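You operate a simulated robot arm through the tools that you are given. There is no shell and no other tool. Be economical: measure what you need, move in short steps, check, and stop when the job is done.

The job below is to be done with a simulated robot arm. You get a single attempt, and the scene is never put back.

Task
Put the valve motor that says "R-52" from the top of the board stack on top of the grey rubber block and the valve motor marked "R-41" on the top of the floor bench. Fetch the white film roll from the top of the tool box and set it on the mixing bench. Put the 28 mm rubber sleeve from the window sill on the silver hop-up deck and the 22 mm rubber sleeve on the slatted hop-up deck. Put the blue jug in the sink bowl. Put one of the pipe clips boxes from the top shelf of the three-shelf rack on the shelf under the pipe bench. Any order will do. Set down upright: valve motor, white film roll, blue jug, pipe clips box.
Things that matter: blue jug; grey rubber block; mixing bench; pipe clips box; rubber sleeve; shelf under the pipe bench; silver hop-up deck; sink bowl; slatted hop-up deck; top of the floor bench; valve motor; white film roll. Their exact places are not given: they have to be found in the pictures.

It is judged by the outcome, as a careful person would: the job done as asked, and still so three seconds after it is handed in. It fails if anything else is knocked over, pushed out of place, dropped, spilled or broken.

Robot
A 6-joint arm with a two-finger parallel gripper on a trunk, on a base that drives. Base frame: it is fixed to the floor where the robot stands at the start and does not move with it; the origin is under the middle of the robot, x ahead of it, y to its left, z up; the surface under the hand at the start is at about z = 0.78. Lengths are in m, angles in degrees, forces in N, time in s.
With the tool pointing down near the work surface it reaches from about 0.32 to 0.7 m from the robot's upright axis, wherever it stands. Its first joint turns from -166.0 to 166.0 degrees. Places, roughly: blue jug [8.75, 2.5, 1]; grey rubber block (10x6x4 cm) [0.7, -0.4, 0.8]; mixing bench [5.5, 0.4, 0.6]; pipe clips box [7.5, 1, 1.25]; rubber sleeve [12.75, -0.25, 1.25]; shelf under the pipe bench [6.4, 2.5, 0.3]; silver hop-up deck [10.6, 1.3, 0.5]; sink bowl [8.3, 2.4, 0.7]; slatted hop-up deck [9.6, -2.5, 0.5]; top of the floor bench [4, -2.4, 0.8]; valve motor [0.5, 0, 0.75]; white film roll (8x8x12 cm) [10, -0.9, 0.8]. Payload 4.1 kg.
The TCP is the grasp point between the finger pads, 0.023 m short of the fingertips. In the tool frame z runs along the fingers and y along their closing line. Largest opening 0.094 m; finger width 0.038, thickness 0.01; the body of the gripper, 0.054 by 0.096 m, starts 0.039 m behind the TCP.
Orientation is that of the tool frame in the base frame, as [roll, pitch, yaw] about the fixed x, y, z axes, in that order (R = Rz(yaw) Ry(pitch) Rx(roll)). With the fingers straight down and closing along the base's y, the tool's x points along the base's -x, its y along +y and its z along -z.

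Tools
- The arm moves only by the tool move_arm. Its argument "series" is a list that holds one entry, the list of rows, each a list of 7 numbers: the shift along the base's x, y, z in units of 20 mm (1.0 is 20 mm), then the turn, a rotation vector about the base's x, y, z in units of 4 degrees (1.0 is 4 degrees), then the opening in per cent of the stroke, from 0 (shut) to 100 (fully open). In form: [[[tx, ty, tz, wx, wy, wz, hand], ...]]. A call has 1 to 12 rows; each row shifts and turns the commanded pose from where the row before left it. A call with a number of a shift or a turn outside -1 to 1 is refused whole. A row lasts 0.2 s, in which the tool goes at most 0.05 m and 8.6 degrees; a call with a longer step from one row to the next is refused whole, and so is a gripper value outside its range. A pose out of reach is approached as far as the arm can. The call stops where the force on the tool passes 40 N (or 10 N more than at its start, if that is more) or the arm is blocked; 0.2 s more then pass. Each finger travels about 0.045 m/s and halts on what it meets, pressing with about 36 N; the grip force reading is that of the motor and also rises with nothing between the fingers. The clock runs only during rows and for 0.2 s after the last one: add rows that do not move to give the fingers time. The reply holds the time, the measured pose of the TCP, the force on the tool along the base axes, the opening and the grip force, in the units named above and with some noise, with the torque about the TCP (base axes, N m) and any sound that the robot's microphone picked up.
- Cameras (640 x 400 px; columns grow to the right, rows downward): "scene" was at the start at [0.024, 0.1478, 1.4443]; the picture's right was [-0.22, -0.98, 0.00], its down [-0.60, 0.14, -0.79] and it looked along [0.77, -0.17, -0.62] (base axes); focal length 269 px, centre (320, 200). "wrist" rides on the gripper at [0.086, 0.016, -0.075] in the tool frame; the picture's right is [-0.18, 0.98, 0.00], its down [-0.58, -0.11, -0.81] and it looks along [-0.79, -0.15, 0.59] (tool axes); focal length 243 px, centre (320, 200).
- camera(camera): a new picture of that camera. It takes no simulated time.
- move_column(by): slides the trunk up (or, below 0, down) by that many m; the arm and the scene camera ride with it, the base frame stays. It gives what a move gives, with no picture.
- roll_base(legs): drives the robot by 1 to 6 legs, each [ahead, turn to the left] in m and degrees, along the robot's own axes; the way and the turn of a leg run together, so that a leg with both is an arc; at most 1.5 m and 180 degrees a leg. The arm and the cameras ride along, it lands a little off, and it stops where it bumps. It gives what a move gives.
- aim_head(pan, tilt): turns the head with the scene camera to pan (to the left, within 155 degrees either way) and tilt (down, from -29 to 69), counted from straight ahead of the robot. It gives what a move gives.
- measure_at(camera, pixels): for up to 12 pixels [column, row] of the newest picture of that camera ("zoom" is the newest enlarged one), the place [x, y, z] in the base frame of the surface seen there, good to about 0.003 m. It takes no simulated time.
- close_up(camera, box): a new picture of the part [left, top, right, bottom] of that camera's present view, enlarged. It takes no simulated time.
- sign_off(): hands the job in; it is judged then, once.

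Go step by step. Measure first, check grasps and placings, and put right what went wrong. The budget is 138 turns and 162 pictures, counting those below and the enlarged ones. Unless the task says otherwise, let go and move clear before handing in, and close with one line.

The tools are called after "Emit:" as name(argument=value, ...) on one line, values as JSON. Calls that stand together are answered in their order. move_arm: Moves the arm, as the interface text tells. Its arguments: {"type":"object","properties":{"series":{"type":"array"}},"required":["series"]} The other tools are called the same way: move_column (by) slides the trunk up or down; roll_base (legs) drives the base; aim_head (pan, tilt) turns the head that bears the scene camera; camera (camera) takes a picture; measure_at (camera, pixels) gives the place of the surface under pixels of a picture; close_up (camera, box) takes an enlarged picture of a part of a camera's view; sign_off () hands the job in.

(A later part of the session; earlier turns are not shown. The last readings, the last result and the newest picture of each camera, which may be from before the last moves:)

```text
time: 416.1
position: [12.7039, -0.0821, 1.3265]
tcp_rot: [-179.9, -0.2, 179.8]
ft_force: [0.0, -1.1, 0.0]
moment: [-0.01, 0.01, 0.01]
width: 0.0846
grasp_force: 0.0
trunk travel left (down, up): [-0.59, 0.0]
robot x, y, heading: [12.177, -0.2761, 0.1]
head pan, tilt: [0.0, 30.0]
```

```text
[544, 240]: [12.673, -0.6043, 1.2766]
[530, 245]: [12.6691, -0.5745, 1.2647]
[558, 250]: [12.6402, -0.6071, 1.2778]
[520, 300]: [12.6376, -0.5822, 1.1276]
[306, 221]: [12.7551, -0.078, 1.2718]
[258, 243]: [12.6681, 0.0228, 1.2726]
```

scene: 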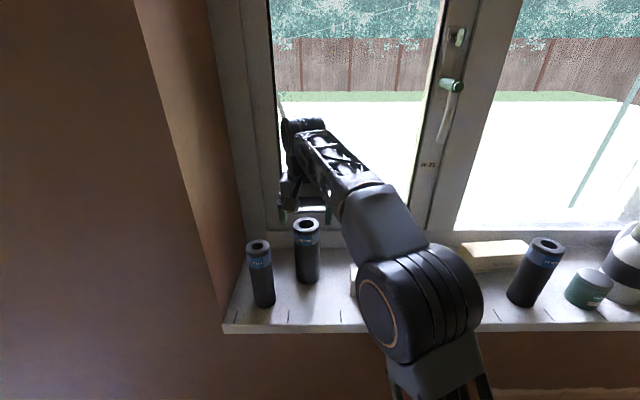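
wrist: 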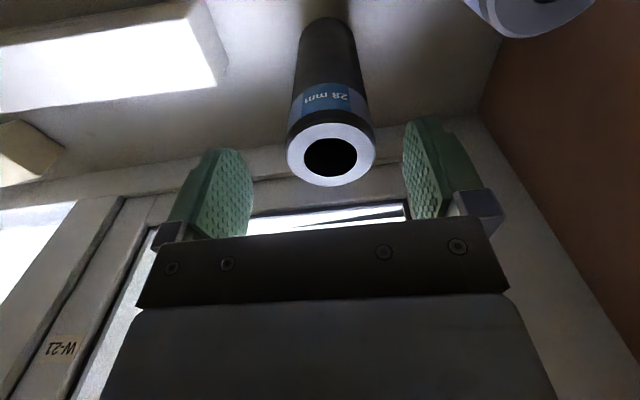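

28 mm sleeve top centre (12.733,-0.079,1.278). Align, descend to z≈1.246, grip, lift.

Emit:
move_arm(series=[[[0.75, 0.15, 0, 0, 0, 0, 90], [0.7, 0, 0, 0, 0, 0, 90], [0, 0, -1, 0, 0, 0, 90], [0, 0, -1, 0, 0, 0, 90], [0, 0, -1, 0, 0, 0, 90], [0, 0, -1, 0, 0, 0, 90], [0, 0, 0, 0, 0, 0, 50], [0, 0, 0, 0, 0, 0, 40], [0, 0, 0, 0, 0, 0, 40], [0, 0, 0, 0, 0, 0, 40], [0, 0, 0.5, 0, 0, 0, 40], [0, 0, 1, 0, 0, 0, 40]]])

Emit:
camera(camera="wrist")

```text
time: 418.7
position: [12.7326, -0.0795, 1.2772]
tcp_rot: [-179.9, -0.1, 179.9]
ft_force: [-0.2, 0.6, -0.3]
moment: [-0.02, 0.01, 0.03]
width: 0.0615
grasp_force: 36.5
trunk travel left (down, up): [-0.59, 0.0]
robot x, y, heading: [12.1784, -0.2766, -0.0]
head pan, tilt: [0.0, 30.0]
```

```text
36 pictures are left
```

wrist: 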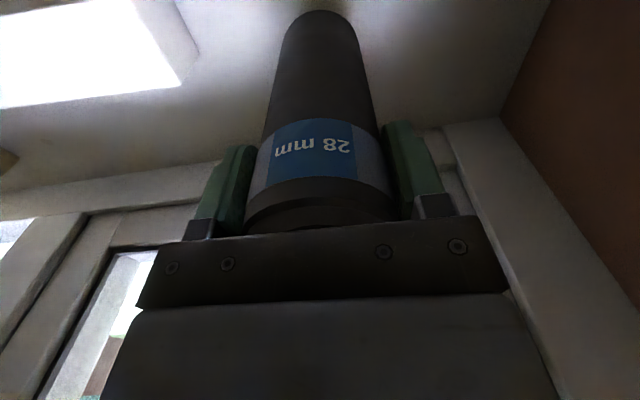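

Gripped. Lift, retract and drive back toward the silver hop-up.

Emit:
move_arm(series=[[[0, 0, 1, 0, 0, 0, 40], [0, 0, 1, 0, 0, 0, 40], [-1, 0, 0.3, 0, 0, 0, 40], [-1, 0, 0, 0, 0, 0, 40], [-1, 0, 0, 0, 0, 0, 40], [-1, 0, 0, 0, 0, 0, 40], [-1, -1, 0, 0, 0, 0, 40], [-1, -1, 0, 0, 0, 0, 40], [-1, -1, 0, 0, 0, 0, 40], [0, -1, 0, 0, 0, 0, 40], [0, -1, 0, 0, 0, 0, 40], [0, -1, 0, 0, 0, 0, 40]]])

Emit:
roll_base(legs=[[-0.21, 0], [0, 90], [0.72, 0], [0, 23.3], [1.45, 0]])

Emit:
aim_head(pan=90, tilt=45)

Emit:
camera(camera="scene")

```text
time: 421.3
position: [12.5931, -0.1986, 1.322]
tcp_rot: [-179.9, 0.0, 179.8]
ft_force: [-0.2, -0.3, -0.4]
moment: [0.04, 0.02, -0.02]
width: 0.0616
grasp_force: 36.4
trunk travel left (down, up): [-0.59, 0.0]
robot x, y, heading: [12.1788, -0.2744, -0.1]
head pan, tilt: [0.0, 30.0]
```

```text
time: 438.2
position: [11.186, 2.1232, 1.3218]
tcp_rot: [-179.9, -0.1, -67.3]
ft_force: [-0.2, 0.7, 0.5]
moment: [0.03, 0.0, 0.0]
width: 0.0614
grasp_force: 36.0
trunk travel left (down, up): [-0.59, 0.0]
robot x, y, heading: [11.419, 1.7728, 112.5]
head pan, tilt: [0.0, 30.0]
```

```text
time: 439.9
position: [11.186, 2.1224, 1.3217]
tcp_rot: [-179.9, -0.1, -67.3]
ft_force: [0.2, 0.0, -0.8]
moment: [0.05, -0.01, 0.0]
width: 0.0615
grasp_force: 35.9
trunk travel left (down, up): [-0.59, 0.0]
robot x, y, heading: [11.4196, 1.7728, 113.1]
head pan, tilt: [90.0, 45.0]
```

```text
35 pictures are left
```

scene: 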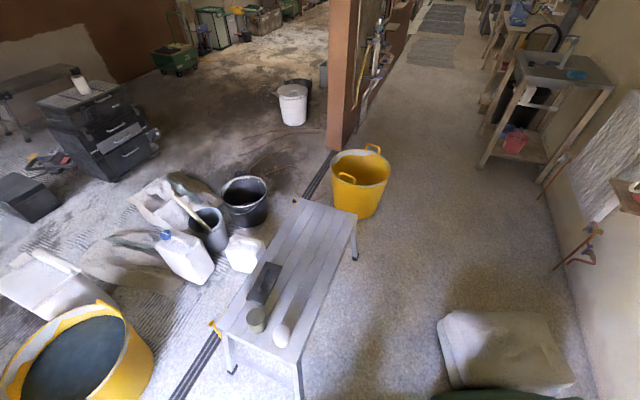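

Emit:
measure_at(camera="scene", pixels=[[305, 285], [312, 260], [298, 310], [325, 235], [275, 268], [282, 340], [330, 260], [300, 360], [283, 320], [265, 300], [280, 290], [310, 290]])

Emit:
close_up(camera="scene", box=[200, 190, 380, 390])

```text
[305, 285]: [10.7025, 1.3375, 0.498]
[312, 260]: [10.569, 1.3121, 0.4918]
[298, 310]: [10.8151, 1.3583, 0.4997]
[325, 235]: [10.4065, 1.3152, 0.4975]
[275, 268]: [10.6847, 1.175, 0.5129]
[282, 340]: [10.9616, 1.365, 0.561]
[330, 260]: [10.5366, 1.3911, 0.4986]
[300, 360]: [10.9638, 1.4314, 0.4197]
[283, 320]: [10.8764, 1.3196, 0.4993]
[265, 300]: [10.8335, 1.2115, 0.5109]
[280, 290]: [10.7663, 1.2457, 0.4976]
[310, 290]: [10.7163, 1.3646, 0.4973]
```

```text
2.00 times, centred on (290, 290) of scene
```

zoom: 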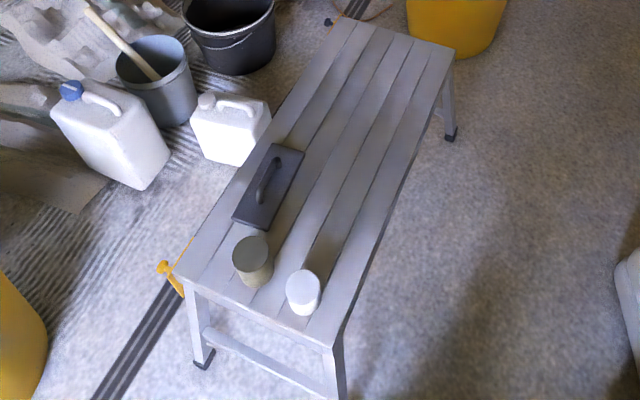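

Free deck spot T=(10.72,1.33) north of the trowel and away from the cups. I nose into the passage and lower the trunk.

Emit:
roll_base(legs=[[0, 53], [0.2, 0], [0, 24], [0.12, 0]])

Emit:
move_column(by=-0.4)

```text
time: 445.9
position: [10.7106, 1.6556, 1.3204]
tcp_rot: [-179.9, -0.1, 9.4]
ft_force: [-0.3, 0.0, -0.8]
moment: [0.02, -0.04, -0.01]
width: 0.0615
grasp_force: 35.6
trunk travel left (down, up): [-0.59, 0.0]
robot x, y, heading: [11.1034, 1.8049, -170.7]
head pan, tilt: [90.0, 45.0]
```

```text
time: 449.8
position: [10.7109, 1.6567, 0.9221]
tcp_rot: [-180.0, -0.2, 9.5]
ft_force: [-0.1, 0.9, 0.7]
moment: [0.0, -0.03, 0.0]
width: 0.0613
grasp_force: 36.8
trunk travel left (down, up): [-0.19, 0.4]
robot x, y, heading: [11.1041, 1.8075, -170.3]
head pan, tilt: [90.0, 45.0]
```

Emit:
move_arm(series=[[[0, -1, 0, 0, 0, 0, 40], [0, -1, 0, 0, 0, 0, 40], [0, -1, 0, 0, 0, 0, 40], [0, -1, 0, 0, 0, 0, 40], [0, -1, 0, 0, 0, 0, 40], [0, -1, 0, 0, 0, 0, 40], [0, -1, 0, 0, 0, 0, 40], [0, -1, 0, 0, 0, 0, 40], [0, -1, 0, 0, 0, 0, 40], [0, -1, 0, 0, 0, 0, 40], [0.2, -1, 0, 0, 0, 0, 40], [0.2, -1, 0, 0, 0, 0, 40]]])

Emit:
move_arm(series=[[[0, -1, -1, 0, 0, 0, 40], [0, -1, -1, 0, 0, 0, 40], [0, -1, -1, 0, 0, 0, 40], [0, -1, -1, 0, 0, 0, 40], [0, -0.3, -1, 0, 0, 0, 40], [0, 0, -1, 0, 0, 0, 40], [0, 0, -1, 0, 0, 0, 40], [0, 0, -1, 0, 0, 0, 40], [0, 0, -1, 0, 0, 0, 40], [0, 0, -1, 0, 0, 0, 40], [0, 0, -1, 0, 0, 0, 40], [0, 0, -1, 0, 0, 0, 40]]])

Emit:
camera(camera="wrist")

```text
time: 452.4
position: [10.7195, 1.4168, 0.9228]
tcp_rot: [-179.9, 0.0, 9.4]
ft_force: [-0.2, -0.2, 0.2]
moment: [-0.04, -0.01, 0.01]
width: 0.0613
grasp_force: 36.4
trunk travel left (down, up): [-0.19, 0.4]
robot x, y, heading: [11.1054, 1.8023, -170.3]
head pan, tilt: [90.0, 45.0]
```

```text
time: 454.9
position: [10.7188, 1.33, 0.6817]
tcp_rot: [-180.0, 0.0, 9.4]
ft_force: [0.1, -0.3, 0.9]
moment: [-0.02, 0.01, -0.01]
width: 0.0614
grasp_force: 35.7
trunk travel left (down, up): [-0.19, 0.4]
robot x, y, heading: [11.1028, 1.8036, -170.6]
head pan, tilt: [90.0, 45.0]
```

```text
33 pictures are left
```

wrist: 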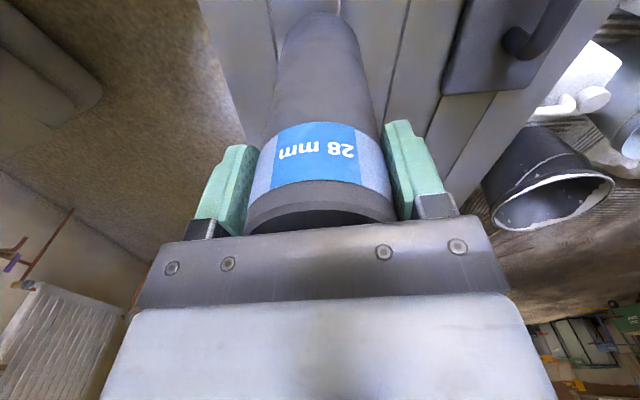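

Over the slats, clear. Lower to contact.

Emit:
move_arm(series=[[[0, 0, -1, 0, 0, 0, 40], [0, 0, -0.9, 0, 0, 0, 40], [0, 0, -0.15, 0, 0, 0, 40], [0, 0, -0.15, 0, 0, 0, 40], [0, 0, -0.1, 0, 0, 0, 40]]])

```text
time: 456.1
position: [10.7197, 1.3292, 0.6373]
tcp_rot: [180.0, 0.0, 9.5]
ft_force: [2.0, 0.9, 6.7]
moment: [0.02, -0.19, 0.01]
width: 0.061
grasp_force: 35.8
trunk travel left (down, up): [-0.19, 0.4]
robot x, y, heading: [11.107, 1.802, -170.6]
head pan, tilt: [90.0, 45.0]
```

Contact. Release, rise and retreat north, then check.

Emit:
move_arm(series=[[[0, 0, 0, 0, 0, 0, 85], [0, 0, 0, 0, 0, 0, 85], [0, 0, 0, 0, 0, 0, 85], [0, 0, 1, 0, 0, 0, 85], [0, 0, 1, 0, 0, 0, 85], [0, 0, 1, 0, 0, 0, 85], [0, 0, 1, 0, 0, 0, 85], [0, 0, 1, 0, 0, 0, 85], [0, 0, 1, 0, 0, 0, 85], [0, 0, 1, 0, 0, 0, 85], [0, 0, 1, 0, 0, 0, 85], [0, 0, 1, 0, 0, 0, 85]]])

Emit:
move_arm(series=[[[0, 1, 0.5, 0, 0, 0, 85], [0, 1, 0.5, 0, 0, 0, 85], [0, 1, 0.5, 0, 0, 0, 85], [0, 1, 0.5, 0, 0, 0, 85], [0, 1, 0.5, 0, 0, 0, 85], [0, 1, 0, 0, 0, 0, 85], [0, 1, 0, 0, 0, 0, 85], [0, 1, 0, 0, 0, 0, 85], [0, 1, 0, 0, 0, 0, 85], [0, 1, 0, 0, 0, 0, 85], [0, 1, 0, 0, 0, 0, 85], [0, 1, 0, 0, 0, 0, 85]]])

Emit:
move_column(by=0.4)

Emit:
aim_head(pan=40, tilt=50)

Emit:
camera(camera="scene")

```text
time: 458.8
position: [10.7192, 1.3302, 0.8163]
tcp_rot: [-179.9, -0.2, 9.5]
ft_force: [0.5, 0.0, -0.5]
moment: [0.01, -0.03, -0.03]
width: 0.0798
grasp_force: 0.1
trunk travel left (down, up): [-0.19, 0.4]
robot x, y, heading: [11.1075, 1.8042, -170.4]
head pan, tilt: [90.0, 45.0]
```

```text
time: 461.4
position: [10.7195, 1.5704, 0.8668]
tcp_rot: [-179.9, -0.1, 9.5]
ft_force: [-0.1, -0.1, -0.1]
moment: [0.01, 0.01, -0.03]
width: 0.0798
grasp_force: 0.1
trunk travel left (down, up): [-0.19, 0.4]
robot x, y, heading: [11.1057, 1.8015, -170.4]
head pan, tilt: [90.0, 45.0]
```

```text
time: 465.2
position: [10.7188, 1.5703, 1.2665]
tcp_rot: [-179.8, 0.0, 9.5]
ft_force: [-0.2, -0.2, 0.4]
moment: [0.02, 0.0, 0.0]
width: 0.0797
grasp_force: 0.1
trunk travel left (down, up): [-0.59, 0.0]
robot x, y, heading: [11.106, 1.8004, -170.3]
head pan, tilt: [90.0, 45.0]
```

```text
time: 466.4
position: [10.7197, 1.5706, 1.2673]
tcp_rot: [-179.8, -0.1, 9.6]
ft_force: [-0.6, 0.6, -0.2]
moment: [0.02, 0.01, 0.02]
width: 0.0799
grasp_force: 0.1
trunk travel left (down, up): [-0.59, 0.0]
robot x, y, heading: [11.109, 1.8048, -170.6]
head pan, tilt: [40.0, 50.0]
```

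```text
32 pictures are left
```

scene: 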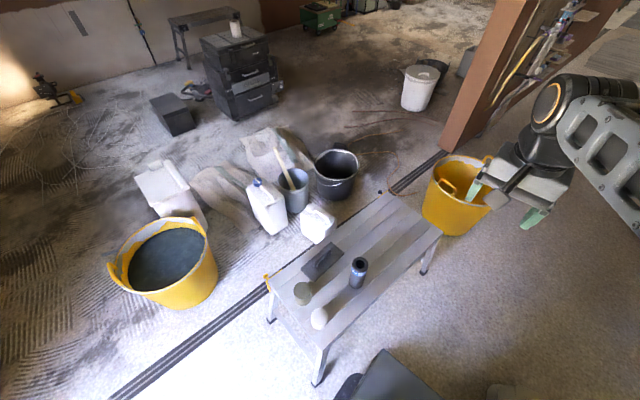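

The 28 mm sleeve stands on the silver deck. Back out and return to the window for the 22 mm sleeve.

Emit:
roll_base(legs=[[-0.12, 0], [0, -24], [-0.2, 0], [0, 124.5], [1.5, 0], [0.07, 0]])

Emit:
move_arm(series=[[[0, 0, 1, 0, 0, 0, 90], [0, 0, 1, 0, 0, 0, 90], [0, 0, 1, 0, 0, 0, 90]]])

Emit:
roll_base(legs=[[0, -20], [0.78, 0], [0, 90], [0.15, 0]])

```text
time: 482.8
position: [12.2338, -0.0483, 1.2655]
tcp_rot: [-179.9, -0.1, 109.5]
ft_force: [0.7, -0.4, 0.3]
moment: [0.03, 0.03, 0.04]
width: 0.0798
grasp_force: 0.1
trunk travel left (down, up): [-0.59, 0.0]
robot x, y, heading: [11.9361, 0.2915, -70.4]
head pan, tilt: [40.0, 50.0]
```

```text
time: 483.6
position: [12.2322, -0.047, 1.3272]
tcp_rot: [-179.9, -0.1, 109.4]
ft_force: [0.6, 0.1, 0.4]
moment: [-0.01, 0.0, -0.03]
width: 0.0845
grasp_force: 0.0
trunk travel left (down, up): [-0.59, 0.0]
robot x, y, heading: [11.9347, 0.2922, -70.4]
head pan, tilt: [40.0, 50.0]
```

```text
time: 493.6
position: [12.5041, -0.312, 1.3261]
tcp_rot: [-180.0, 0.0, 179.8]
ft_force: [-0.4, -0.6, 0.0]
moment: [-0.02, 0.04, -0.01]
width: 0.0846
grasp_force: 0.0
trunk travel left (down, up): [-0.59, 0.0]
robot x, y, heading: [12.0862, -0.4792, 0.0]
head pan, tilt: [40.0, 50.0]
```

Emit:
move_arm(series=[[[0, -1, 0, 0, 0, 0, 90], [0, -1, 0, 0, 0, 0, 90], [0, -1, 0, 0, 0, 0, 90], [0, -1, 0, 0, 0, 0, 90], [0, -1, 0, 0, 0, 0, 90], [0, -1, 0, 0, 0, 0, 90], [0, -1, 0, 0, 0, 0, 90], [0.5, -1, 0, 0, 0, 0, 90], [1, -1, 0, 0, 0, 0, 90], [1, -1, 0, 0, 0, 0, 90], [1, -1, 0, 0, 0, 0, 90], [1, -1, 0, 0, 0, 0, 90]]])

Emit:
move_arm(series=[[[0.5, -1, 0, 0, 0, 0, 90], [0.5, -1, 0, 0, 0, 0, 90], [0, -0.6, 0, 0, 0, 0, 90]]])

Emit:
camera(camera="wrist")

```text
time: 496.2
position: [12.5934, -0.5526, 1.3248]
tcp_rot: [-179.8, -0.1, 179.9]
ft_force: [-0.4, 0.6, 0.7]
moment: [-0.01, 0.0, 0.02]
width: 0.0849
grasp_force: 0.1
trunk travel left (down, up): [-0.59, 0.0]
robot x, y, heading: [12.0827, -0.4785, -0.2]
head pan, tilt: [40.0, 50.0]
```

```text
time: 497.0
position: [12.6129, -0.604, 1.3265]
tcp_rot: [-179.9, -0.2, 180.0]
ft_force: [-0.4, -0.2, 0.3]
moment: [0.01, -0.02, -0.01]
width: 0.0845
grasp_force: 0.1
trunk travel left (down, up): [-0.59, 0.0]
robot x, y, heading: [12.0823, -0.4782, -0.2]
head pan, tilt: [40.0, 50.0]
```

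```text
31 pictures are left
```

wrist: 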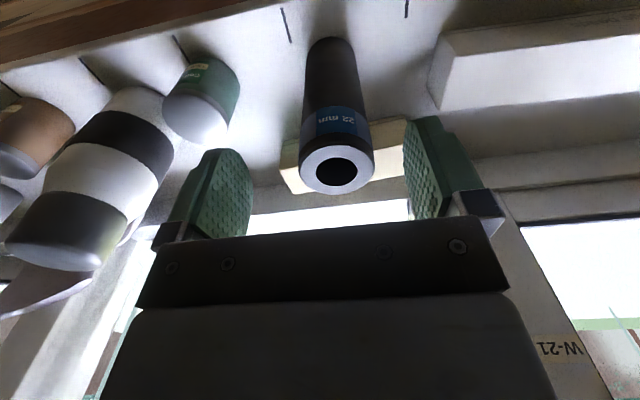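

Emit:
measure_at(camera="wrist", pixels=[[308, 165], [365, 165], [336, 150], [336, 190], [312, 180], [360, 155]])

```text
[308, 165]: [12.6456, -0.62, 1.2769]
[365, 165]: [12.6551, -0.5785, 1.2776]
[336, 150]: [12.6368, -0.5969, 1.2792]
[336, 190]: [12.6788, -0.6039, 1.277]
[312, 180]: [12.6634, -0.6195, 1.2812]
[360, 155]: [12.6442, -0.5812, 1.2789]
```

Emit:
move_arm(series=[[[1, 0.2, 0, 0, 0, 0, 90], [1, 0, 0, 0, 0, 0, 90], [0.2, 0, -1, 0, 0, 0, 90], [0, 0, -1, 0, 0, 0, 90], [0, 0, -1, 0, 0, 0, 90], [0, 0, -1, 0, 0, 0, 90], [0, 0, 0, 0, 0, 0, 50], [0, 0, 0, 0, 0, 0, 40], [0, 0, 0, 0, 0, 0, 40], [0, 0, 0, 0, 0, 0, 40], [0, 0, 0.5, 0, 0, 0, 40], [0, 0, 1, 0, 0, 0, 40]]])

Emit:
camera(camera="wrist")

```text
time: 499.6
position: [12.6568, -0.5989, 1.276]
tcp_rot: [-179.8, 0.1, 179.8]
ft_force: [-0.8, -0.1, 0.1]
moment: [-0.02, -0.01, 0.03]
width: 0.0549
grasp_force: 36.7
trunk travel left (down, up): [-0.59, 0.0]
robot x, y, heading: [12.0864, -0.4752, -0.4]
head pan, tilt: [40.0, 50.0]
```

```text
30 pictures are left
```

wrist: 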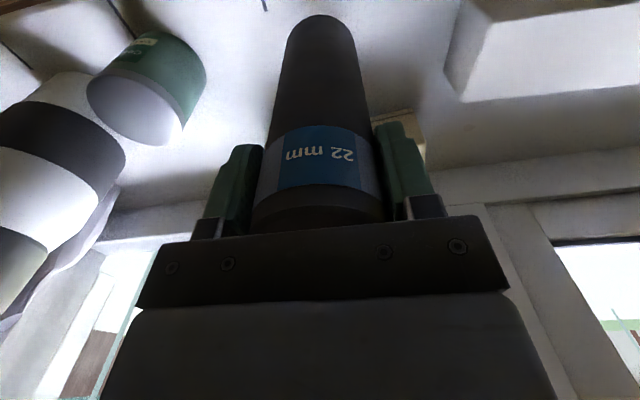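

22 mm sleeve gripped. Retract, turn toward the south-west and survey access to the slatted hop-up from this side.

Emit:
move_arm(series=[[[0, 0, 1, 0, 0, 0, 40], [0, 0, 1, 0, 0, 0, 40], [-1, 0, 0.2, 0, 0, 0, 40], [-1, 0, 0, 0, 0, 0, 40], [-1, 0, 0, 0, 0, 0, 40], [-1, 0, 0, 0, 0, 0, 40], [-1, 0, 0, 0, 0, 0, 40], [-1, 0, 0, 0, 0, 0, 40], [-1, 0, 0, 0, 0, 0, 40], [-1, 0, 0, 0, 0, 0, 40]]])

Emit:
roll_base(legs=[[-0.2, 0], [0, -145]])

Emit:
aim_head(pan=10, tilt=35)

Emit:
camera(camera="scene")

```text
time: 501.8
position: [12.4968, -0.6, 1.3202]
tcp_rot: [-179.9, 0.0, 179.9]
ft_force: [-1.2, 0.3, -1.2]
moment: [-0.03, -0.02, 0.0]
width: 0.0549
grasp_force: 36.0
trunk travel left (down, up): [-0.59, 0.0]
robot x, y, heading: [12.0834, -0.481, -0.1]
head pan, tilt: [40.0, 50.0]
```

```text
time: 509.4
position: [11.4725, -0.6094, 1.3188]
tcp_rot: [-179.8, -0.1, 34.4]
ft_force: [0.5, -0.5, 0.3]
moment: [0.01, 0.0, -0.02]
width: 0.0546
grasp_force: 36.5
trunk travel left (down, up): [-0.59, 0.0]
robot x, y, heading: [11.8841, -0.4748, -145.4]
head pan, tilt: [40.0, 50.0]
```

```text
time: 510.4
position: [11.4724, -0.6097, 1.3205]
tcp_rot: [-179.9, -0.2, 34.4]
ft_force: [-0.4, -0.3, -0.8]
moment: [-0.02, 0.02, 0.01]
width: 0.0548
grasp_force: 36.0
trunk travel left (down, up): [-0.59, 0.0]
robot x, y, heading: [11.8839, -0.4765, -145.3]
head pan, tilt: [10.0, 35.0]
```

```text
29 pictures are left
```

scene: 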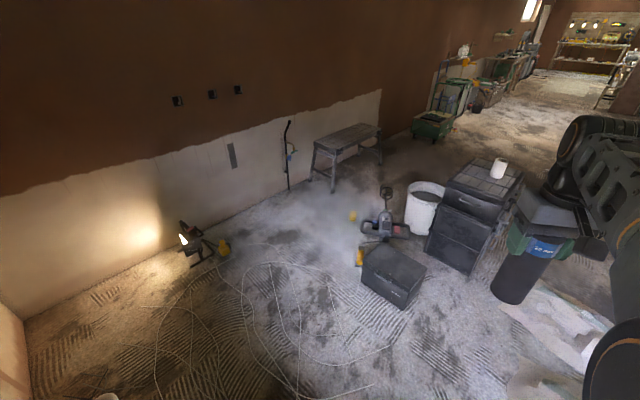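

Emit:
measure_at(camera="scene", pixels=[[333, 190], [312, 178], [380, 160], [315, 145], [358, 125], [350, 140], [185, 262], [225, 250], [290, 190], [365, 285], [425, 265], [357, 262]])

Emit:
measure_at(camera="scene", pixels=[[405, 305], [470, 270], [353, 212], [370, 225], [498, 158], [497, 175], [210, 260], [335, 152], [375, 128], [430, 175], [330, 220], [195, 230]])

Emit:
close_up(camera="scene", box=[270, 90, 440, 240])

```text
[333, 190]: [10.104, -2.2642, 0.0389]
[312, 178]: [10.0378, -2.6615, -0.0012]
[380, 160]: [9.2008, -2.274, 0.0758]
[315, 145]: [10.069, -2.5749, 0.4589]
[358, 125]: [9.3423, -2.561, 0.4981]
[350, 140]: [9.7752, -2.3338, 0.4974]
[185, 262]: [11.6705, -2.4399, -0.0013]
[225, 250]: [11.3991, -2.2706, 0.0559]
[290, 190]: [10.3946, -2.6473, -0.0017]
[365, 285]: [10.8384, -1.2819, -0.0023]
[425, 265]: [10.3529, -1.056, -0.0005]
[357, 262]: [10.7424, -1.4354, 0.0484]
```

```text
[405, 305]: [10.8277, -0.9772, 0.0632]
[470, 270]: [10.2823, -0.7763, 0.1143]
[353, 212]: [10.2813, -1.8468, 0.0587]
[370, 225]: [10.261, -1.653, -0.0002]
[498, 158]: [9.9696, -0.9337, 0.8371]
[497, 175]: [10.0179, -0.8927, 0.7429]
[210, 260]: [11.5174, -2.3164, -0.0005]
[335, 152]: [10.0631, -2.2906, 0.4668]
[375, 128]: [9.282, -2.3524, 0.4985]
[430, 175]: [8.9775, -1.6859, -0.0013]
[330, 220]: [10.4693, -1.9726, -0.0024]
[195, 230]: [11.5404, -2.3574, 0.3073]
```

```text
2.67 times, centred on (355, 165) of scene
```

zoom: 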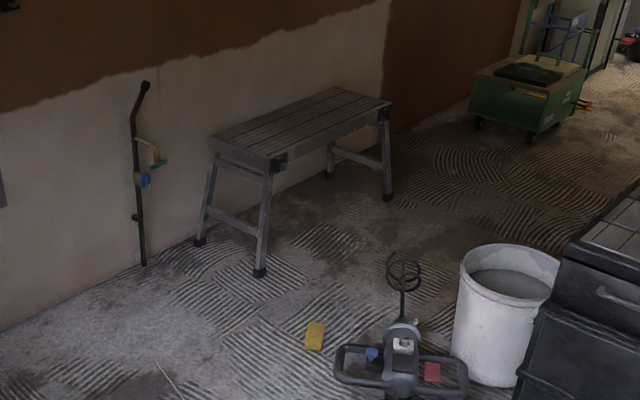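

Slatted deck: x 9.25–10.06, y −2.63…−2.29, z 0.498, empty. I drive to (10.48,-2.2) via (11.15,-1.75).

Emit:
roll_base(legs=[[0, 25.3], [1.47, 0], [0, -26], [0.8, 0]])

Emit:
move_column(by=-0.4)

```text
time: 524.2
position: [10.0439, -2.3123, 1.3212]
tcp_rot: [-179.9, -0.1, 33.0]
ft_force: [0.5, 0.7, -0.2]
moment: [0.01, -0.01, 0.04]
width: 0.0541
grasp_force: 35.6
trunk travel left (down, up): [-0.59, 0.0]
robot x, y, heading: [10.4608, -2.1861, -147.1]
head pan, tilt: [10.0, 35.0]
```

```text
time: 528.1
position: [10.0441, -2.313, 0.9188]
tcp_rot: [-179.9, -0.1, 33.0]
ft_force: [-0.6, -0.6, -0.6]
moment: [-0.02, 0.02, -0.05]
width: 0.0539
grasp_force: 35.8
trunk travel left (down, up): [-0.19, 0.4]
robot x, y, heading: [10.4596, -2.1876, -146.7]
head pan, tilt: [10.0, 35.0]
```

Emit:
move_arm(series=[[[-0.8, -1, -0.8, 0, 0, 0, 40], [-0.8, -1, -0.8, 0, 0, 0, 40], [-0.8, -1, -0.8, 0, 0, 0, 40], [-0.8, -1, -0.8, 0, 0, 0, 40], [-0.8, -1, -0.8, 0, 0, 0, 40], [-0.8, -1, -1, 0, 0, 0, 40], [-0.9, -0.85, -1, 0, 0, 0, 40], [0, 0, -1, 0, 0, 0, 40], [0, 0, -1, 0, 0, 0, 40], [0, 0, -1, 0, 0, 0, 40], [0, 0, -1, 0, 0, 0, 40], [0, 0, -1, 0, 0, 0, 40]]])

Emit:
camera(camera="wrist")

```text
time: 530.7
position: [9.9298, -2.4481, 0.7011]
tcp_rot: [-179.8, -0.2, 32.9]
ft_force: [-0.1, 0.2, 0.3]
moment: [0.0, 0.0, 0.02]
width: 0.0537
grasp_force: 35.8
trunk travel left (down, up): [-0.19, 0.4]
robot x, y, heading: [10.4589, -2.1901, -146.9]
head pan, tilt: [10.0, 35.0]
```

```text
27 pictures are left
```

wrist: 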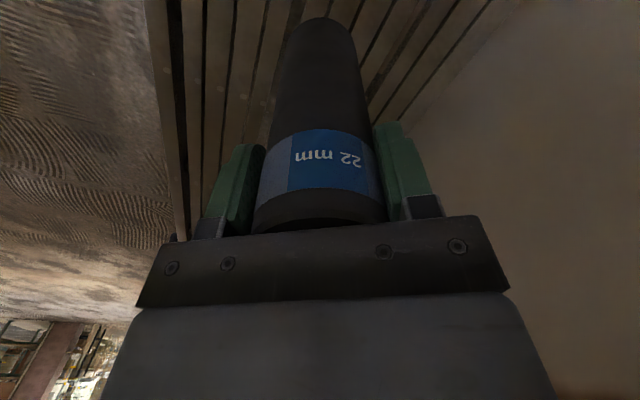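

Over the slats. Lower 6.5 cm to contact.

Emit:
move_arm(series=[[[0, 0, -1, 0, 0, 0, 40], [0, 0, -1, 0, 0, 0, 40], [0, 0, -1, 0, 0, 0, 40], [0, 0, -0.2, 0, 0, 0, 40], [0, 0, -0.15, 0, 0, 0, 40], [0, 0, -0.1, 0, 0, 0, 40]]])

```text
time: 532.1
position: [9.9304, -2.4484, 0.6354]
tcp_rot: [-179.8, 0.4, 33.0]
ft_force: [3.9, 2.2, 31.7]
moment: [0.27, -0.72, 0.17]
width: 0.0534
grasp_force: 35.8
trunk travel left (down, up): [-0.19, 0.4]
robot x, y, heading: [10.46, -2.1872, -146.7]
head pan, tilt: [10.0, 35.0]
```

Contact. Release, rise, retreat, and check.

Emit:
move_arm(series=[[[0, 0, 0.2, 0, 0, 0, 40], [0, 0, 0, 0, 0, 0, 85], [0, 0, 0, 0, 0, 0, 85], [0, 0, 0, 0, 0, 0, 85], [0, 0, 1, 0, 0, 0, 85], [0, 0, 1, 0, 0, 0, 85], [0, 0, 1, 0, 0, 0, 85], [0, 0, 1, 0, 0, 0, 85], [0, 0, 1, 0, 0, 0, 85], [0, 0, 1, 0, 0, 0, 85], [0, 0, 1, 0, 0, 0, 85], [0, 0, 1, 0, 0, 0, 85]]])

Emit:
move_arm(series=[[[0.8, 1, 1, 0, 0, 0, 85], [0.8, 1, 1, 0, 0, 0, 85], [0.8, 1, 1, 0, 0, 0, 85], [0.8, 1, 1, 0, 0, 0, 85], [0.8, 1, 1, 0, 0, 0, 85], [0.8, 1, 1, 0, 0, 0, 85]]])

Emit:
aim_head(pan=0, tilt=45)

Emit:
camera(camera="scene")

Emit:
move_column(by=0.2)

Emit:
roll_base(legs=[[-0.8, 0], [0, 26], [-1.45, 0]])

```text
time: 534.7
position: [9.9296, -2.4487, 0.7953]
tcp_rot: [-179.8, -0.1, 33.0]
ft_force: [-0.5, 0.0, 1.0]
moment: [0.03, 0.02, -0.02]
width: 0.08
grasp_force: 0.0
trunk travel left (down, up): [-0.19, 0.4]
robot x, y, heading: [10.4596, -2.1904, -146.9]
head pan, tilt: [10.0, 35.0]
```

```text
time: 536.1
position: [10.0275, -2.3292, 0.9167]
tcp_rot: [-179.9, -0.1, 33.0]
ft_force: [-1.0, -0.4, -0.9]
moment: [0.01, 0.0, -0.01]
width: 0.0797
grasp_force: 0.1
trunk travel left (down, up): [-0.19, 0.4]
robot x, y, heading: [10.4568, -2.1885, -146.7]
head pan, tilt: [10.0, 35.0]
```

```text
time: 536.8
position: [10.0254, -2.3288, 0.9159]
tcp_rot: [-179.9, -0.1, 33.0]
ft_force: [0.4, -0.4, -0.2]
moment: [-0.01, 0.01, 0.0]
width: 0.0798
grasp_force: 0.1
trunk travel left (down, up): [-0.19, 0.4]
robot x, y, heading: [10.455, -2.1894, -147.1]
head pan, tilt: [0.0, 45.0]
```

```text
26 pictures are left
```

scene: 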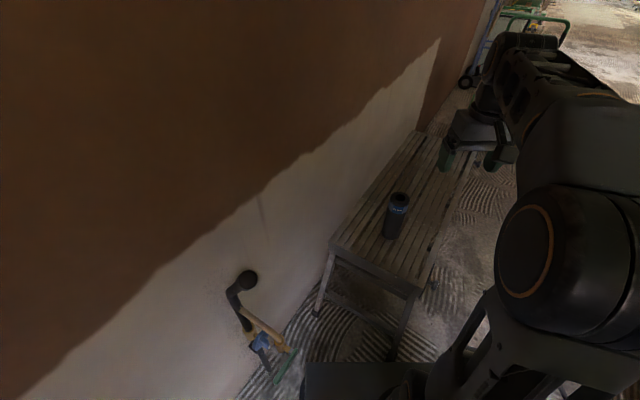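

```text
time: 539.0
position: [10.0271, -2.3293, 1.1158]
tcp_rot: [-179.9, -0.1, 33.0]
ft_force: [0.0, 0.9, 0.2]
moment: [0.0, 0.0, -0.03]
width: 0.0799
grasp_force: 0.1
trunk travel left (down, up): [-0.39, 0.2]
robot x, y, heading: [10.4558, -2.1896, -146.9]
head pan, tilt: [0.0, 45.0]
```

```text
time: 551.3
position: [11.5515, -0.8399, 1.1175]
tcp_rot: [-179.9, -0.2, 58.8]
ft_force: [-0.1, -0.9, -0.2]
moment: [0.02, 0.01, -0.04]
width: 0.0798
grasp_force: 0.1
trunk travel left (down, up): [-0.39, 0.2]
robot x, y, heading: [11.8817, -0.5262, -121.2]
head pan, tilt: [0.0, 45.0]
```

22 mm sleeve stands on the slatted deck. Reverse my way out toward the gap.

Emit:
roll_base(legs=[[0, 27.4], [-1.03, 0], [0, 26.8], [-1.434, 0], [0, 77]])

```text
time: 555.9
position: [11.7704, -0.4035, 1.1134]
tcp_rot: [-179.8, -0.4, 86.6]
ft_force: [0.2, 2.3, 1.7]
moment: [-0.16, 0.01, 0.0]
width: 0.0799
grasp_force: 0.1
trunk travel left (down, up): [-0.39, 0.2]
robot x, y, heading: [11.9113, 0.028, -93.6]
head pan, tilt: [0.0, 45.0]
stopped in leg 2: the robot was blocked; the commanded pose is now the measured one
```

Blocked; look behind-left.

Emit:
aim_head(pan=-140, tilt=60)

Emit:
camera(camera="scene")

Emit:
aim_head(pan=145, tilt=60)

Emit:
camera(camera="scene")

```text
time: 558.1
position: [11.7698, -0.4086, 1.1098]
tcp_rot: [-180.0, -0.8, 86.6]
ft_force: [-0.7, -0.2, -0.3]
moment: [0.02, -0.01, -0.04]
width: 0.0798
grasp_force: 0.1
trunk travel left (down, up): [-0.39, 0.2]
robot x, y, heading: [11.9155, 0.031, -93.6]
head pan, tilt: [-140.0, 60.0]
```

```text
25 pictures are left
```

scene: 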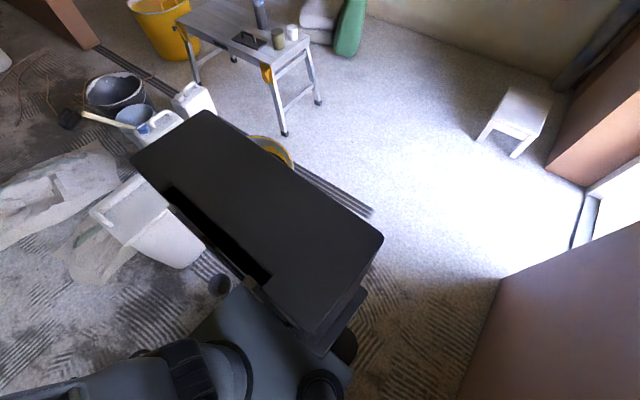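

```text
time: 562.0
position: [11.7699, -0.4095, 1.1092]
tcp_rot: [180.0, -0.8, 86.7]
ft_force: [0.3, 0.0, -0.3]
moment: [-0.03, 0.03, -0.01]
width: 0.0798
grasp_force: 0.1
trunk travel left (down, up): [-0.39, 0.2]
robot x, y, heading: [11.9141, 0.0264, -93.5]
head pan, tilt: [145.0, 60.0]
```

```text
24 pictures are left
```

scene: 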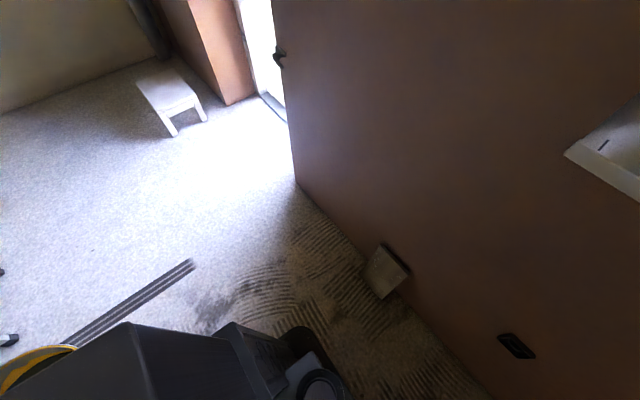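

Likely the scoop beside my right rear. Go forward a bit and back out farther east.

Emit:
roll_base(legs=[[0.15, 0], [0, -8.5], [-0.63, 0], [0, 38], [-1.463, 0], [0, 74]])

```text
time: 579.0
position: [11.8358, 1.7722, 1.1092]
tcp_rot: [-179.9, -0.8, -169.1]
ft_force: [0.1, -0.6, 0.2]
moment: [0.01, -0.01, 0.01]
width: 0.0799
grasp_force: 0.0
trunk travel left (down, up): [-0.39, 0.2]
robot x, y, heading: [11.3758, 1.7997, 10.9]
head pan, tilt: [145.0, 60.0]
```

Emit:
roll_base(legs=[[0, -2.5], [-0.838, 0], [-0.2, -33.9], [-0.498, 0], [0, 22.2], [-0.74, 0]])

```text
time: 592.8
position: [9.6068, 1.8238, 1.1092]
tcp_rot: [180.0, -0.9, 177.0]
ft_force: [0.4, 0.1, 0.1]
moment: [0.01, -0.02, 0.02]
width: 0.0799
grasp_force: 0.1
trunk travel left (down, up): [-0.39, 0.2]
robot x, y, heading: [9.1683, 1.9652, -3.4]
head pan, tilt: [145.0, 60.0]
```

Emit:
roll_base(legs=[[0, 73.3], [-0.518, 0], [0, 48.6]])

```text
time: 601.2
position: [8.8815, 1.9305, 1.1085]
tcp_rot: [180.0, -0.8, -61.3]
ft_force: [-0.6, -0.9, -0.2]
moment: [0.02, 0.02, 0.03]
width: 0.0797
grasp_force: 0.1
trunk travel left (down, up): [-0.39, 0.2]
robot x, y, heading: [8.9936, 1.4851, 118.8]
head pan, tilt: [145.0, 60.0]
```

Emit:
roll_base(legs=[[0, -0.6], [-0.95, 0]])

```text
time: 604.3
position: [9.0945, 1.5573, 1.1061]
tcp_rot: [179.8, -1.3, -62.0]
ft_force: [-1.0, 0.2, -0.2]
moment: [0.0, 0.01, -0.07]
width: 0.0799
grasp_force: 0.1
trunk travel left (down, up): [-0.39, 0.2]
robot x, y, heading: [9.1963, 1.1017, 117.5]
head pan, tilt: [145.0, 60.0]
stopped in leg 2: the robot was blocked; the commanded pose is now the measured one
```

Emit:
roll_base(legs=[[0.15, 0], [0, 1.8], [-0.15, 0], [0, -0.6], [-0.55, 0]])

```text
time: 608.4
position: [9.163, 1.4095, 1.1025]
tcp_rot: [-179.9, 0.9, -60.7]
ft_force: [-4.1, 4.7, -3.8]
moment: [-0.26, -0.22, 0.04]
width: 0.0798
grasp_force: 0.0
trunk travel left (down, up): [-0.39, 0.2]
robot x, y, heading: [9.2643, 0.9854, 119.1]
head pan, tilt: [145.0, 60.0]
stopped in leg 5: the robot was blocked; the commanded pose is now the measured one
```

Emit:
roll_base(legs=[[0.12, 0], [0, -1.5], [-0.12, 0], [0, 0.8], [-0.45, 0]])

```text
time: 609.6
position: [9.1201, 1.4855, 1.116]
tcp_rot: [-180.0, 2.3, -60.6]
ft_force: [-0.2, 0.0, 0.3]
moment: [-0.03, 0.01, 0.02]
width: 0.0799
grasp_force: 0.0
trunk travel left (down, up): [-0.39, 0.2]
robot x, y, heading: [9.2131, 1.0835, 119.3]
head pan, tilt: [145.0, 60.0]
stopped in leg 1: the robot was blocked; the commanded pose is now the measured one
```

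Emit:
roll_base(legs=[[-0.02, 0], [0, -1.9], [-0.13, 0], [0, 0.9], [-0.4, 0]])

```text
time: 614.1
position: [9.3829, 1.0062, 1.1172]
tcp_rot: [-180.0, 2.2, -61.7]
ft_force: [-0.9, 1.1, 0.3]
moment: [0.05, -0.03, 0.03]
width: 0.0798
grasp_force: 0.0
trunk travel left (down, up): [-0.39, 0.2]
robot x, y, heading: [9.4708, 0.5969, 118.3]
head pan, tilt: [145.0, 60.0]
```

Out of the pinch. Now to the tool box from the west, preparing the hand over the film roll.

Emit:
roll_base(legs=[[0, -50.3], [-0.86, 0], [0, 22], [-0.7, 0], [0, -90], [0.24, 0]])

Emit:
move_arm(series=[[[0.5, 0.8, 0, 0, 0.55, 0, 100], [1, 0.8, 0, 0, 0, 0, 100], [1, 0.8, 0, 0, 0, 0, 100], [1, 0.8, 0, 0, 0, 0, 100], [0.5, 0.8, 0, 0, 0, 0, 100], [0, 0.8, 0, 0, 0, 0, 100], [0, 0.8, 0, 0, 0, 0, 100]]])

Emit:
aim_head(pan=0, tilt=45)

Emit:
camera(camera="wrist")

Emit:
camera(camera="scene")

```text
time: 630.9
position: [9.7851, -1.0008, 1.1174]
tcp_rot: [-180.0, 2.3, -178.9]
ft_force: [-0.2, -0.7, 0.3]
moment: [0.0, 0.01, 0.0]
width: 0.08
grasp_force: 0.1
trunk travel left (down, up): [-0.39, 0.2]
robot x, y, heading: [9.3859, -0.8903, 1.1]
head pan, tilt: [145.0, 60.0]
stopped in leg 6: the robot was blocked; the commanded pose is now the measured one
```

```text
time: 632.5
position: [9.8664, -0.8887, 1.1172]
tcp_rot: [-179.8, 0.1, -178.9]
ft_force: [0.1, 0.6, -0.3]
moment: [-0.03, 0.04, -0.02]
width: 0.0939
grasp_force: 0.1
trunk travel left (down, up): [-0.39, 0.2]
robot x, y, heading: [9.3871, -0.8936, 1.2]
head pan, tilt: [145.0, 60.0]
```

```text
time: 634.8
position: [9.8652, -0.889, 1.1182]
tcp_rot: [-179.9, 0.1, -178.9]
ft_force: [-0.2, -0.4, 0.0]
moment: [-0.03, 0.0, 0.01]
width: 0.0939
grasp_force: 0.0
trunk travel left (down, up): [-0.39, 0.2]
robot x, y, heading: [9.3844, -0.8954, 1.0]
head pan, tilt: [0.0, 45.0]
```

```text
23 pictures are left
```

wrist: 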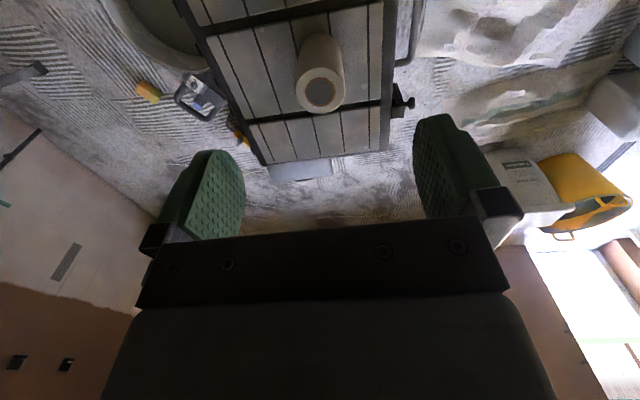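

```text
22 pictures are left
```

scene: 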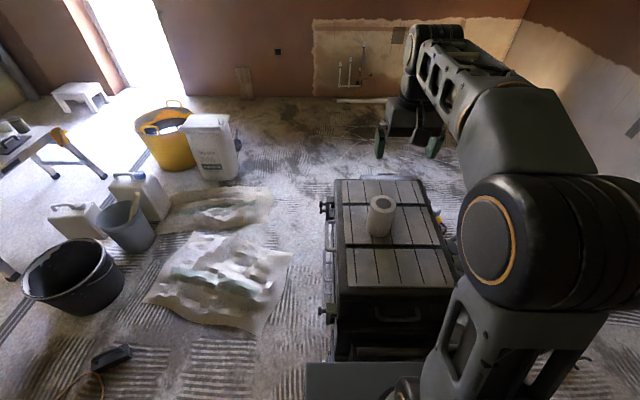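

Emit:
measure_at(camera="wrist", pixels=[[297, 92], [344, 88], [320, 68], [322, 112], [300, 80], [341, 100], [315, 50]])

Emit:
measure_at(camera="scene", pixels=[[370, 202], [393, 202], [381, 196], [381, 210], [372, 225], [390, 225], [381, 236]])

```text
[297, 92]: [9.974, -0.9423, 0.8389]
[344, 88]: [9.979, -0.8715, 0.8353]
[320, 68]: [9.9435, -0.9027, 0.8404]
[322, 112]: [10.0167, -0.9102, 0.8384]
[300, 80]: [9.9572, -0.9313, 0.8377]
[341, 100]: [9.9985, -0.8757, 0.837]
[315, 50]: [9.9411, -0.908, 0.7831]
```

```text
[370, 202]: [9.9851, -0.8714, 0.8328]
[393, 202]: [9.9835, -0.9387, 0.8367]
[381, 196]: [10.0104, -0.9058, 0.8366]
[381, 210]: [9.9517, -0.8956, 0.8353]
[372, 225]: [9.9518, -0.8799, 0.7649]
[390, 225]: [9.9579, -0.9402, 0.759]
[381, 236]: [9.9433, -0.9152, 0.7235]
```

Film roll centre (9.980,-0.906). Go over it, descend, grip.

Emit:
move_arm(series=[[[1, -0.45, -1, 0, 0, 0, 100], [1, -0.4, -1, 0, 0, 0, 100], [1, 0, -1, 0, 0, 0, 100], [1, 0, -1, 0, 0, 0, 100], [1, 0, -1, 0, 0, 0, 100], [0.75, 0, -1, 0, 0, 0, 100], [0, 0, -1, 0, 0, 0, 100], [0, 0, -1, 0, 0, 0, 100], [0, 0, -1, 0, 0, 0, 100], [0, 0, -1, 0, 0, 0, 100], [0, 0, -1, 0, 0, 0, 100], [0, 0, 0, 0, 0, 0, 100]]])

Emit:
camera(camera="wrist")

```text
time: 637.4
position: [9.9813, -0.9061, 0.8959]
tcp_rot: [-179.8, 0.1, -178.9]
ft_force: [-0.2, 0.4, -0.9]
moment: [0.02, -0.01, 0.0]
width: 0.0941
grasp_force: 0.1
trunk travel left (down, up): [-0.39, 0.2]
robot x, y, heading: [9.3866, -0.889, 1.1]
head pan, tilt: [0.0, 45.0]
```

```text
21 pictures are left
```

wrist: 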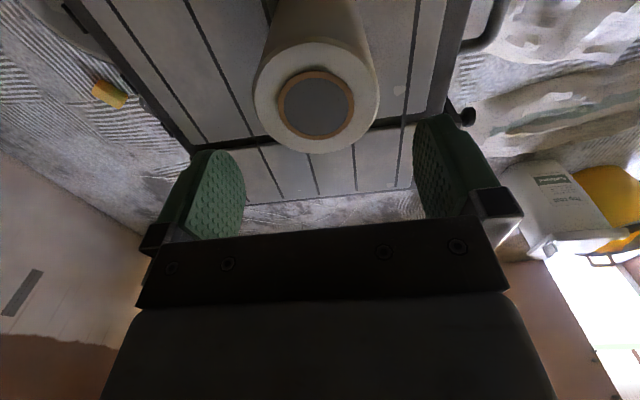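

Emit:
move_arm(series=[[[0, -0.1, -1, 0, 0, 0, 100], [0, 0, -1, 0, 0, 0, 100], [0, 0, -1, 0, 0, 0, 100], [0, 0, -1, 0, 0, 0, 100], [0, 0, -0.55, 0, 0, 0, 100], [0, 0, 0, 0, 0, 0, 60], [0, 0, 0, 0, 0, 0, 60], [0, 0, 0, 0, 0, 0, 60], [0, 0, 0.5, 0, 0, 0, 60], [0, 0, 1, 0, 0, 0, 60], [0, 0, 1, 0, 0, 0, 60], [0, 0, 1, 0, 0, 0, 60]]])

Emit:
camera(camera="wrist")

```text
time: 640.0
position: [9.9803, -0.9078, 0.8769]
tcp_rot: [-179.9, 0.0, -178.9]
ft_force: [0.3, 0.0, -2.9]
moment: [-0.01, 0.02, -0.03]
width: 0.0772
grasp_force: 35.7
trunk travel left (down, up): [-0.39, 0.2]
robot x, y, heading: [9.3867, -0.8906, 1.0]
head pan, tilt: [0.0, 45.0]
```

```text
20 pictures are left
```

wrist: 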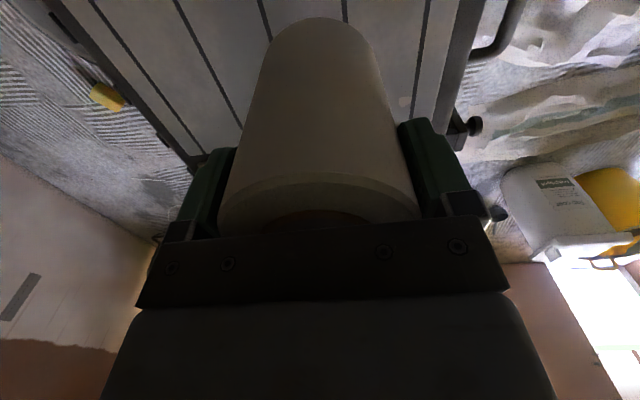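

Film roll is held (width 0.077). Retract and drive west to the mixing bench.

Emit:
move_arm(series=[[[-0.5, 0, 1, 0, 0, 0, 60], [-1, 0, 1, 0, 0, 0, 60], [-1, 0, 1, 0, 0, 0, 60], [-1, 0, 1, 0, 0, 0, 60], [-1, 0, 1, 0, 0, 0, 60], [-1, 0, 1, 0, 0, 0, 60], [-1, 0, 1, 0, 0, 0, 60], [-1, 0, 0.5, 0, 0, 0, 60], [-1, 0, 0, 0, 0, 0, 60], [-1, 0, 0, 0, 0, 0, 60]]])

Emit:
roll_base(legs=[[-0.4, 0], [0, -146.2], [0.72, 0], [0, -34.8], [1.4, 0], [1.4, 0]])

Emit:
roll_base(legs=[[0, -90]])

Emit:
aim_head(pan=0, tilt=30)

Emit:
camera(camera="scene")

```text
time: 642.2
position: [9.7914, -0.9066, 1.026]
tcp_rot: [-179.9, 0.1, -178.9]
ft_force: [1.5, 0.2, -2.8]
moment: [0.04, 0.02, -0.01]
width: 0.0769
grasp_force: 36.2
trunk travel left (down, up): [-0.39, 0.2]
robot x, y, heading: [9.3858, -0.8899, 1.1]
head pan, tilt: [0.0, 45.0]
```

```text
time: 669.0
position: [5.2027, -1.2246, 1.0261]
tcp_rot: [-179.9, 0.1, -1.0]
ft_force: [0.0, -1.1, -3.6]
moment: [0.01, -0.01, -0.03]
width: 0.0769
grasp_force: 35.8
trunk travel left (down, up): [-0.39, 0.2]
robot x, y, heading: [5.6048, -1.2506, 178.8]
head pan, tilt: [0.0, 45.0]
```

```text
time: 673.2
position: [5.64, -0.8518, 1.0261]
tcp_rot: [-180.0, 0.0, -91.2]
ft_force: [0.0, -0.1, -2.2]
moment: [-0.02, -0.01, -0.01]
width: 0.077
grasp_force: 35.5
trunk travel left (down, up): [-0.39, 0.2]
robot x, y, heading: [5.6074, -1.2542, 88.8]
head pan, tilt: [0.0, 45.0]
```

```text
time: 674.0
position: [5.6389, -0.8514, 1.0266]
tcp_rot: [-180.0, 0.1, -91.2]
ft_force: [-0.2, -0.4, -3.0]
moment: [-0.03, 0.0, -0.04]
width: 0.077
grasp_force: 36.2
trunk travel left (down, up): [-0.39, 0.2]
robot x, y, heading: [5.6068, -1.2556, 88.9]
head pan, tilt: [0.0, 30.0]
```

```text
19 pictures are left
```

scene: 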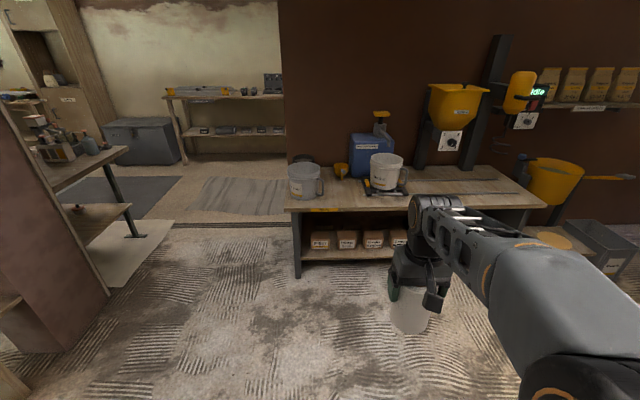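

The mixing bench is straight ahead; find a free spot on its top.

Emit:
measure_at(camera="scene", pixels=[[345, 200], [340, 190], [430, 192], [460, 190], [480, 195], [415, 198], [450, 200], [350, 209], [500, 205], [440, 178], [470, 180], [490, 185]])

Emit:
close_up(camera="scene", box=[270, 90, 560, 270])

```text
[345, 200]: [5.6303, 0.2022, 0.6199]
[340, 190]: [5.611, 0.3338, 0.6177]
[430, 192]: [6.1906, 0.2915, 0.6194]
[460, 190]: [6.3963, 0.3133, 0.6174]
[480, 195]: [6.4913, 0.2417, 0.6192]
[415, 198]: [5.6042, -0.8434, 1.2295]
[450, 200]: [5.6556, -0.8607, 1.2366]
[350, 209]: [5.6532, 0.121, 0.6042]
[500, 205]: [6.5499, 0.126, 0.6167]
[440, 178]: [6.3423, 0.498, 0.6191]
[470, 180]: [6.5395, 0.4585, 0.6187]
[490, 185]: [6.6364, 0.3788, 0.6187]
```

```text
2.21 times, centred on (415, 180) of scene
```

zoom: 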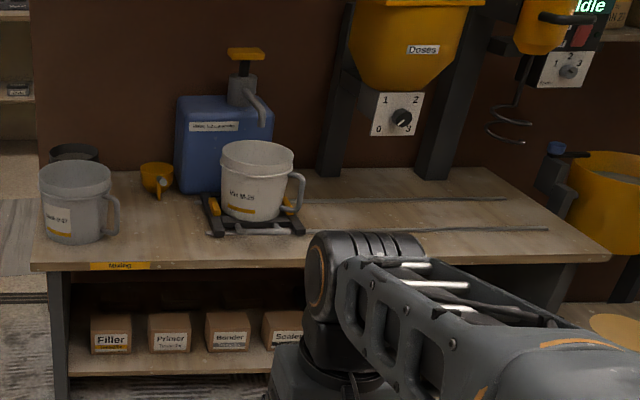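

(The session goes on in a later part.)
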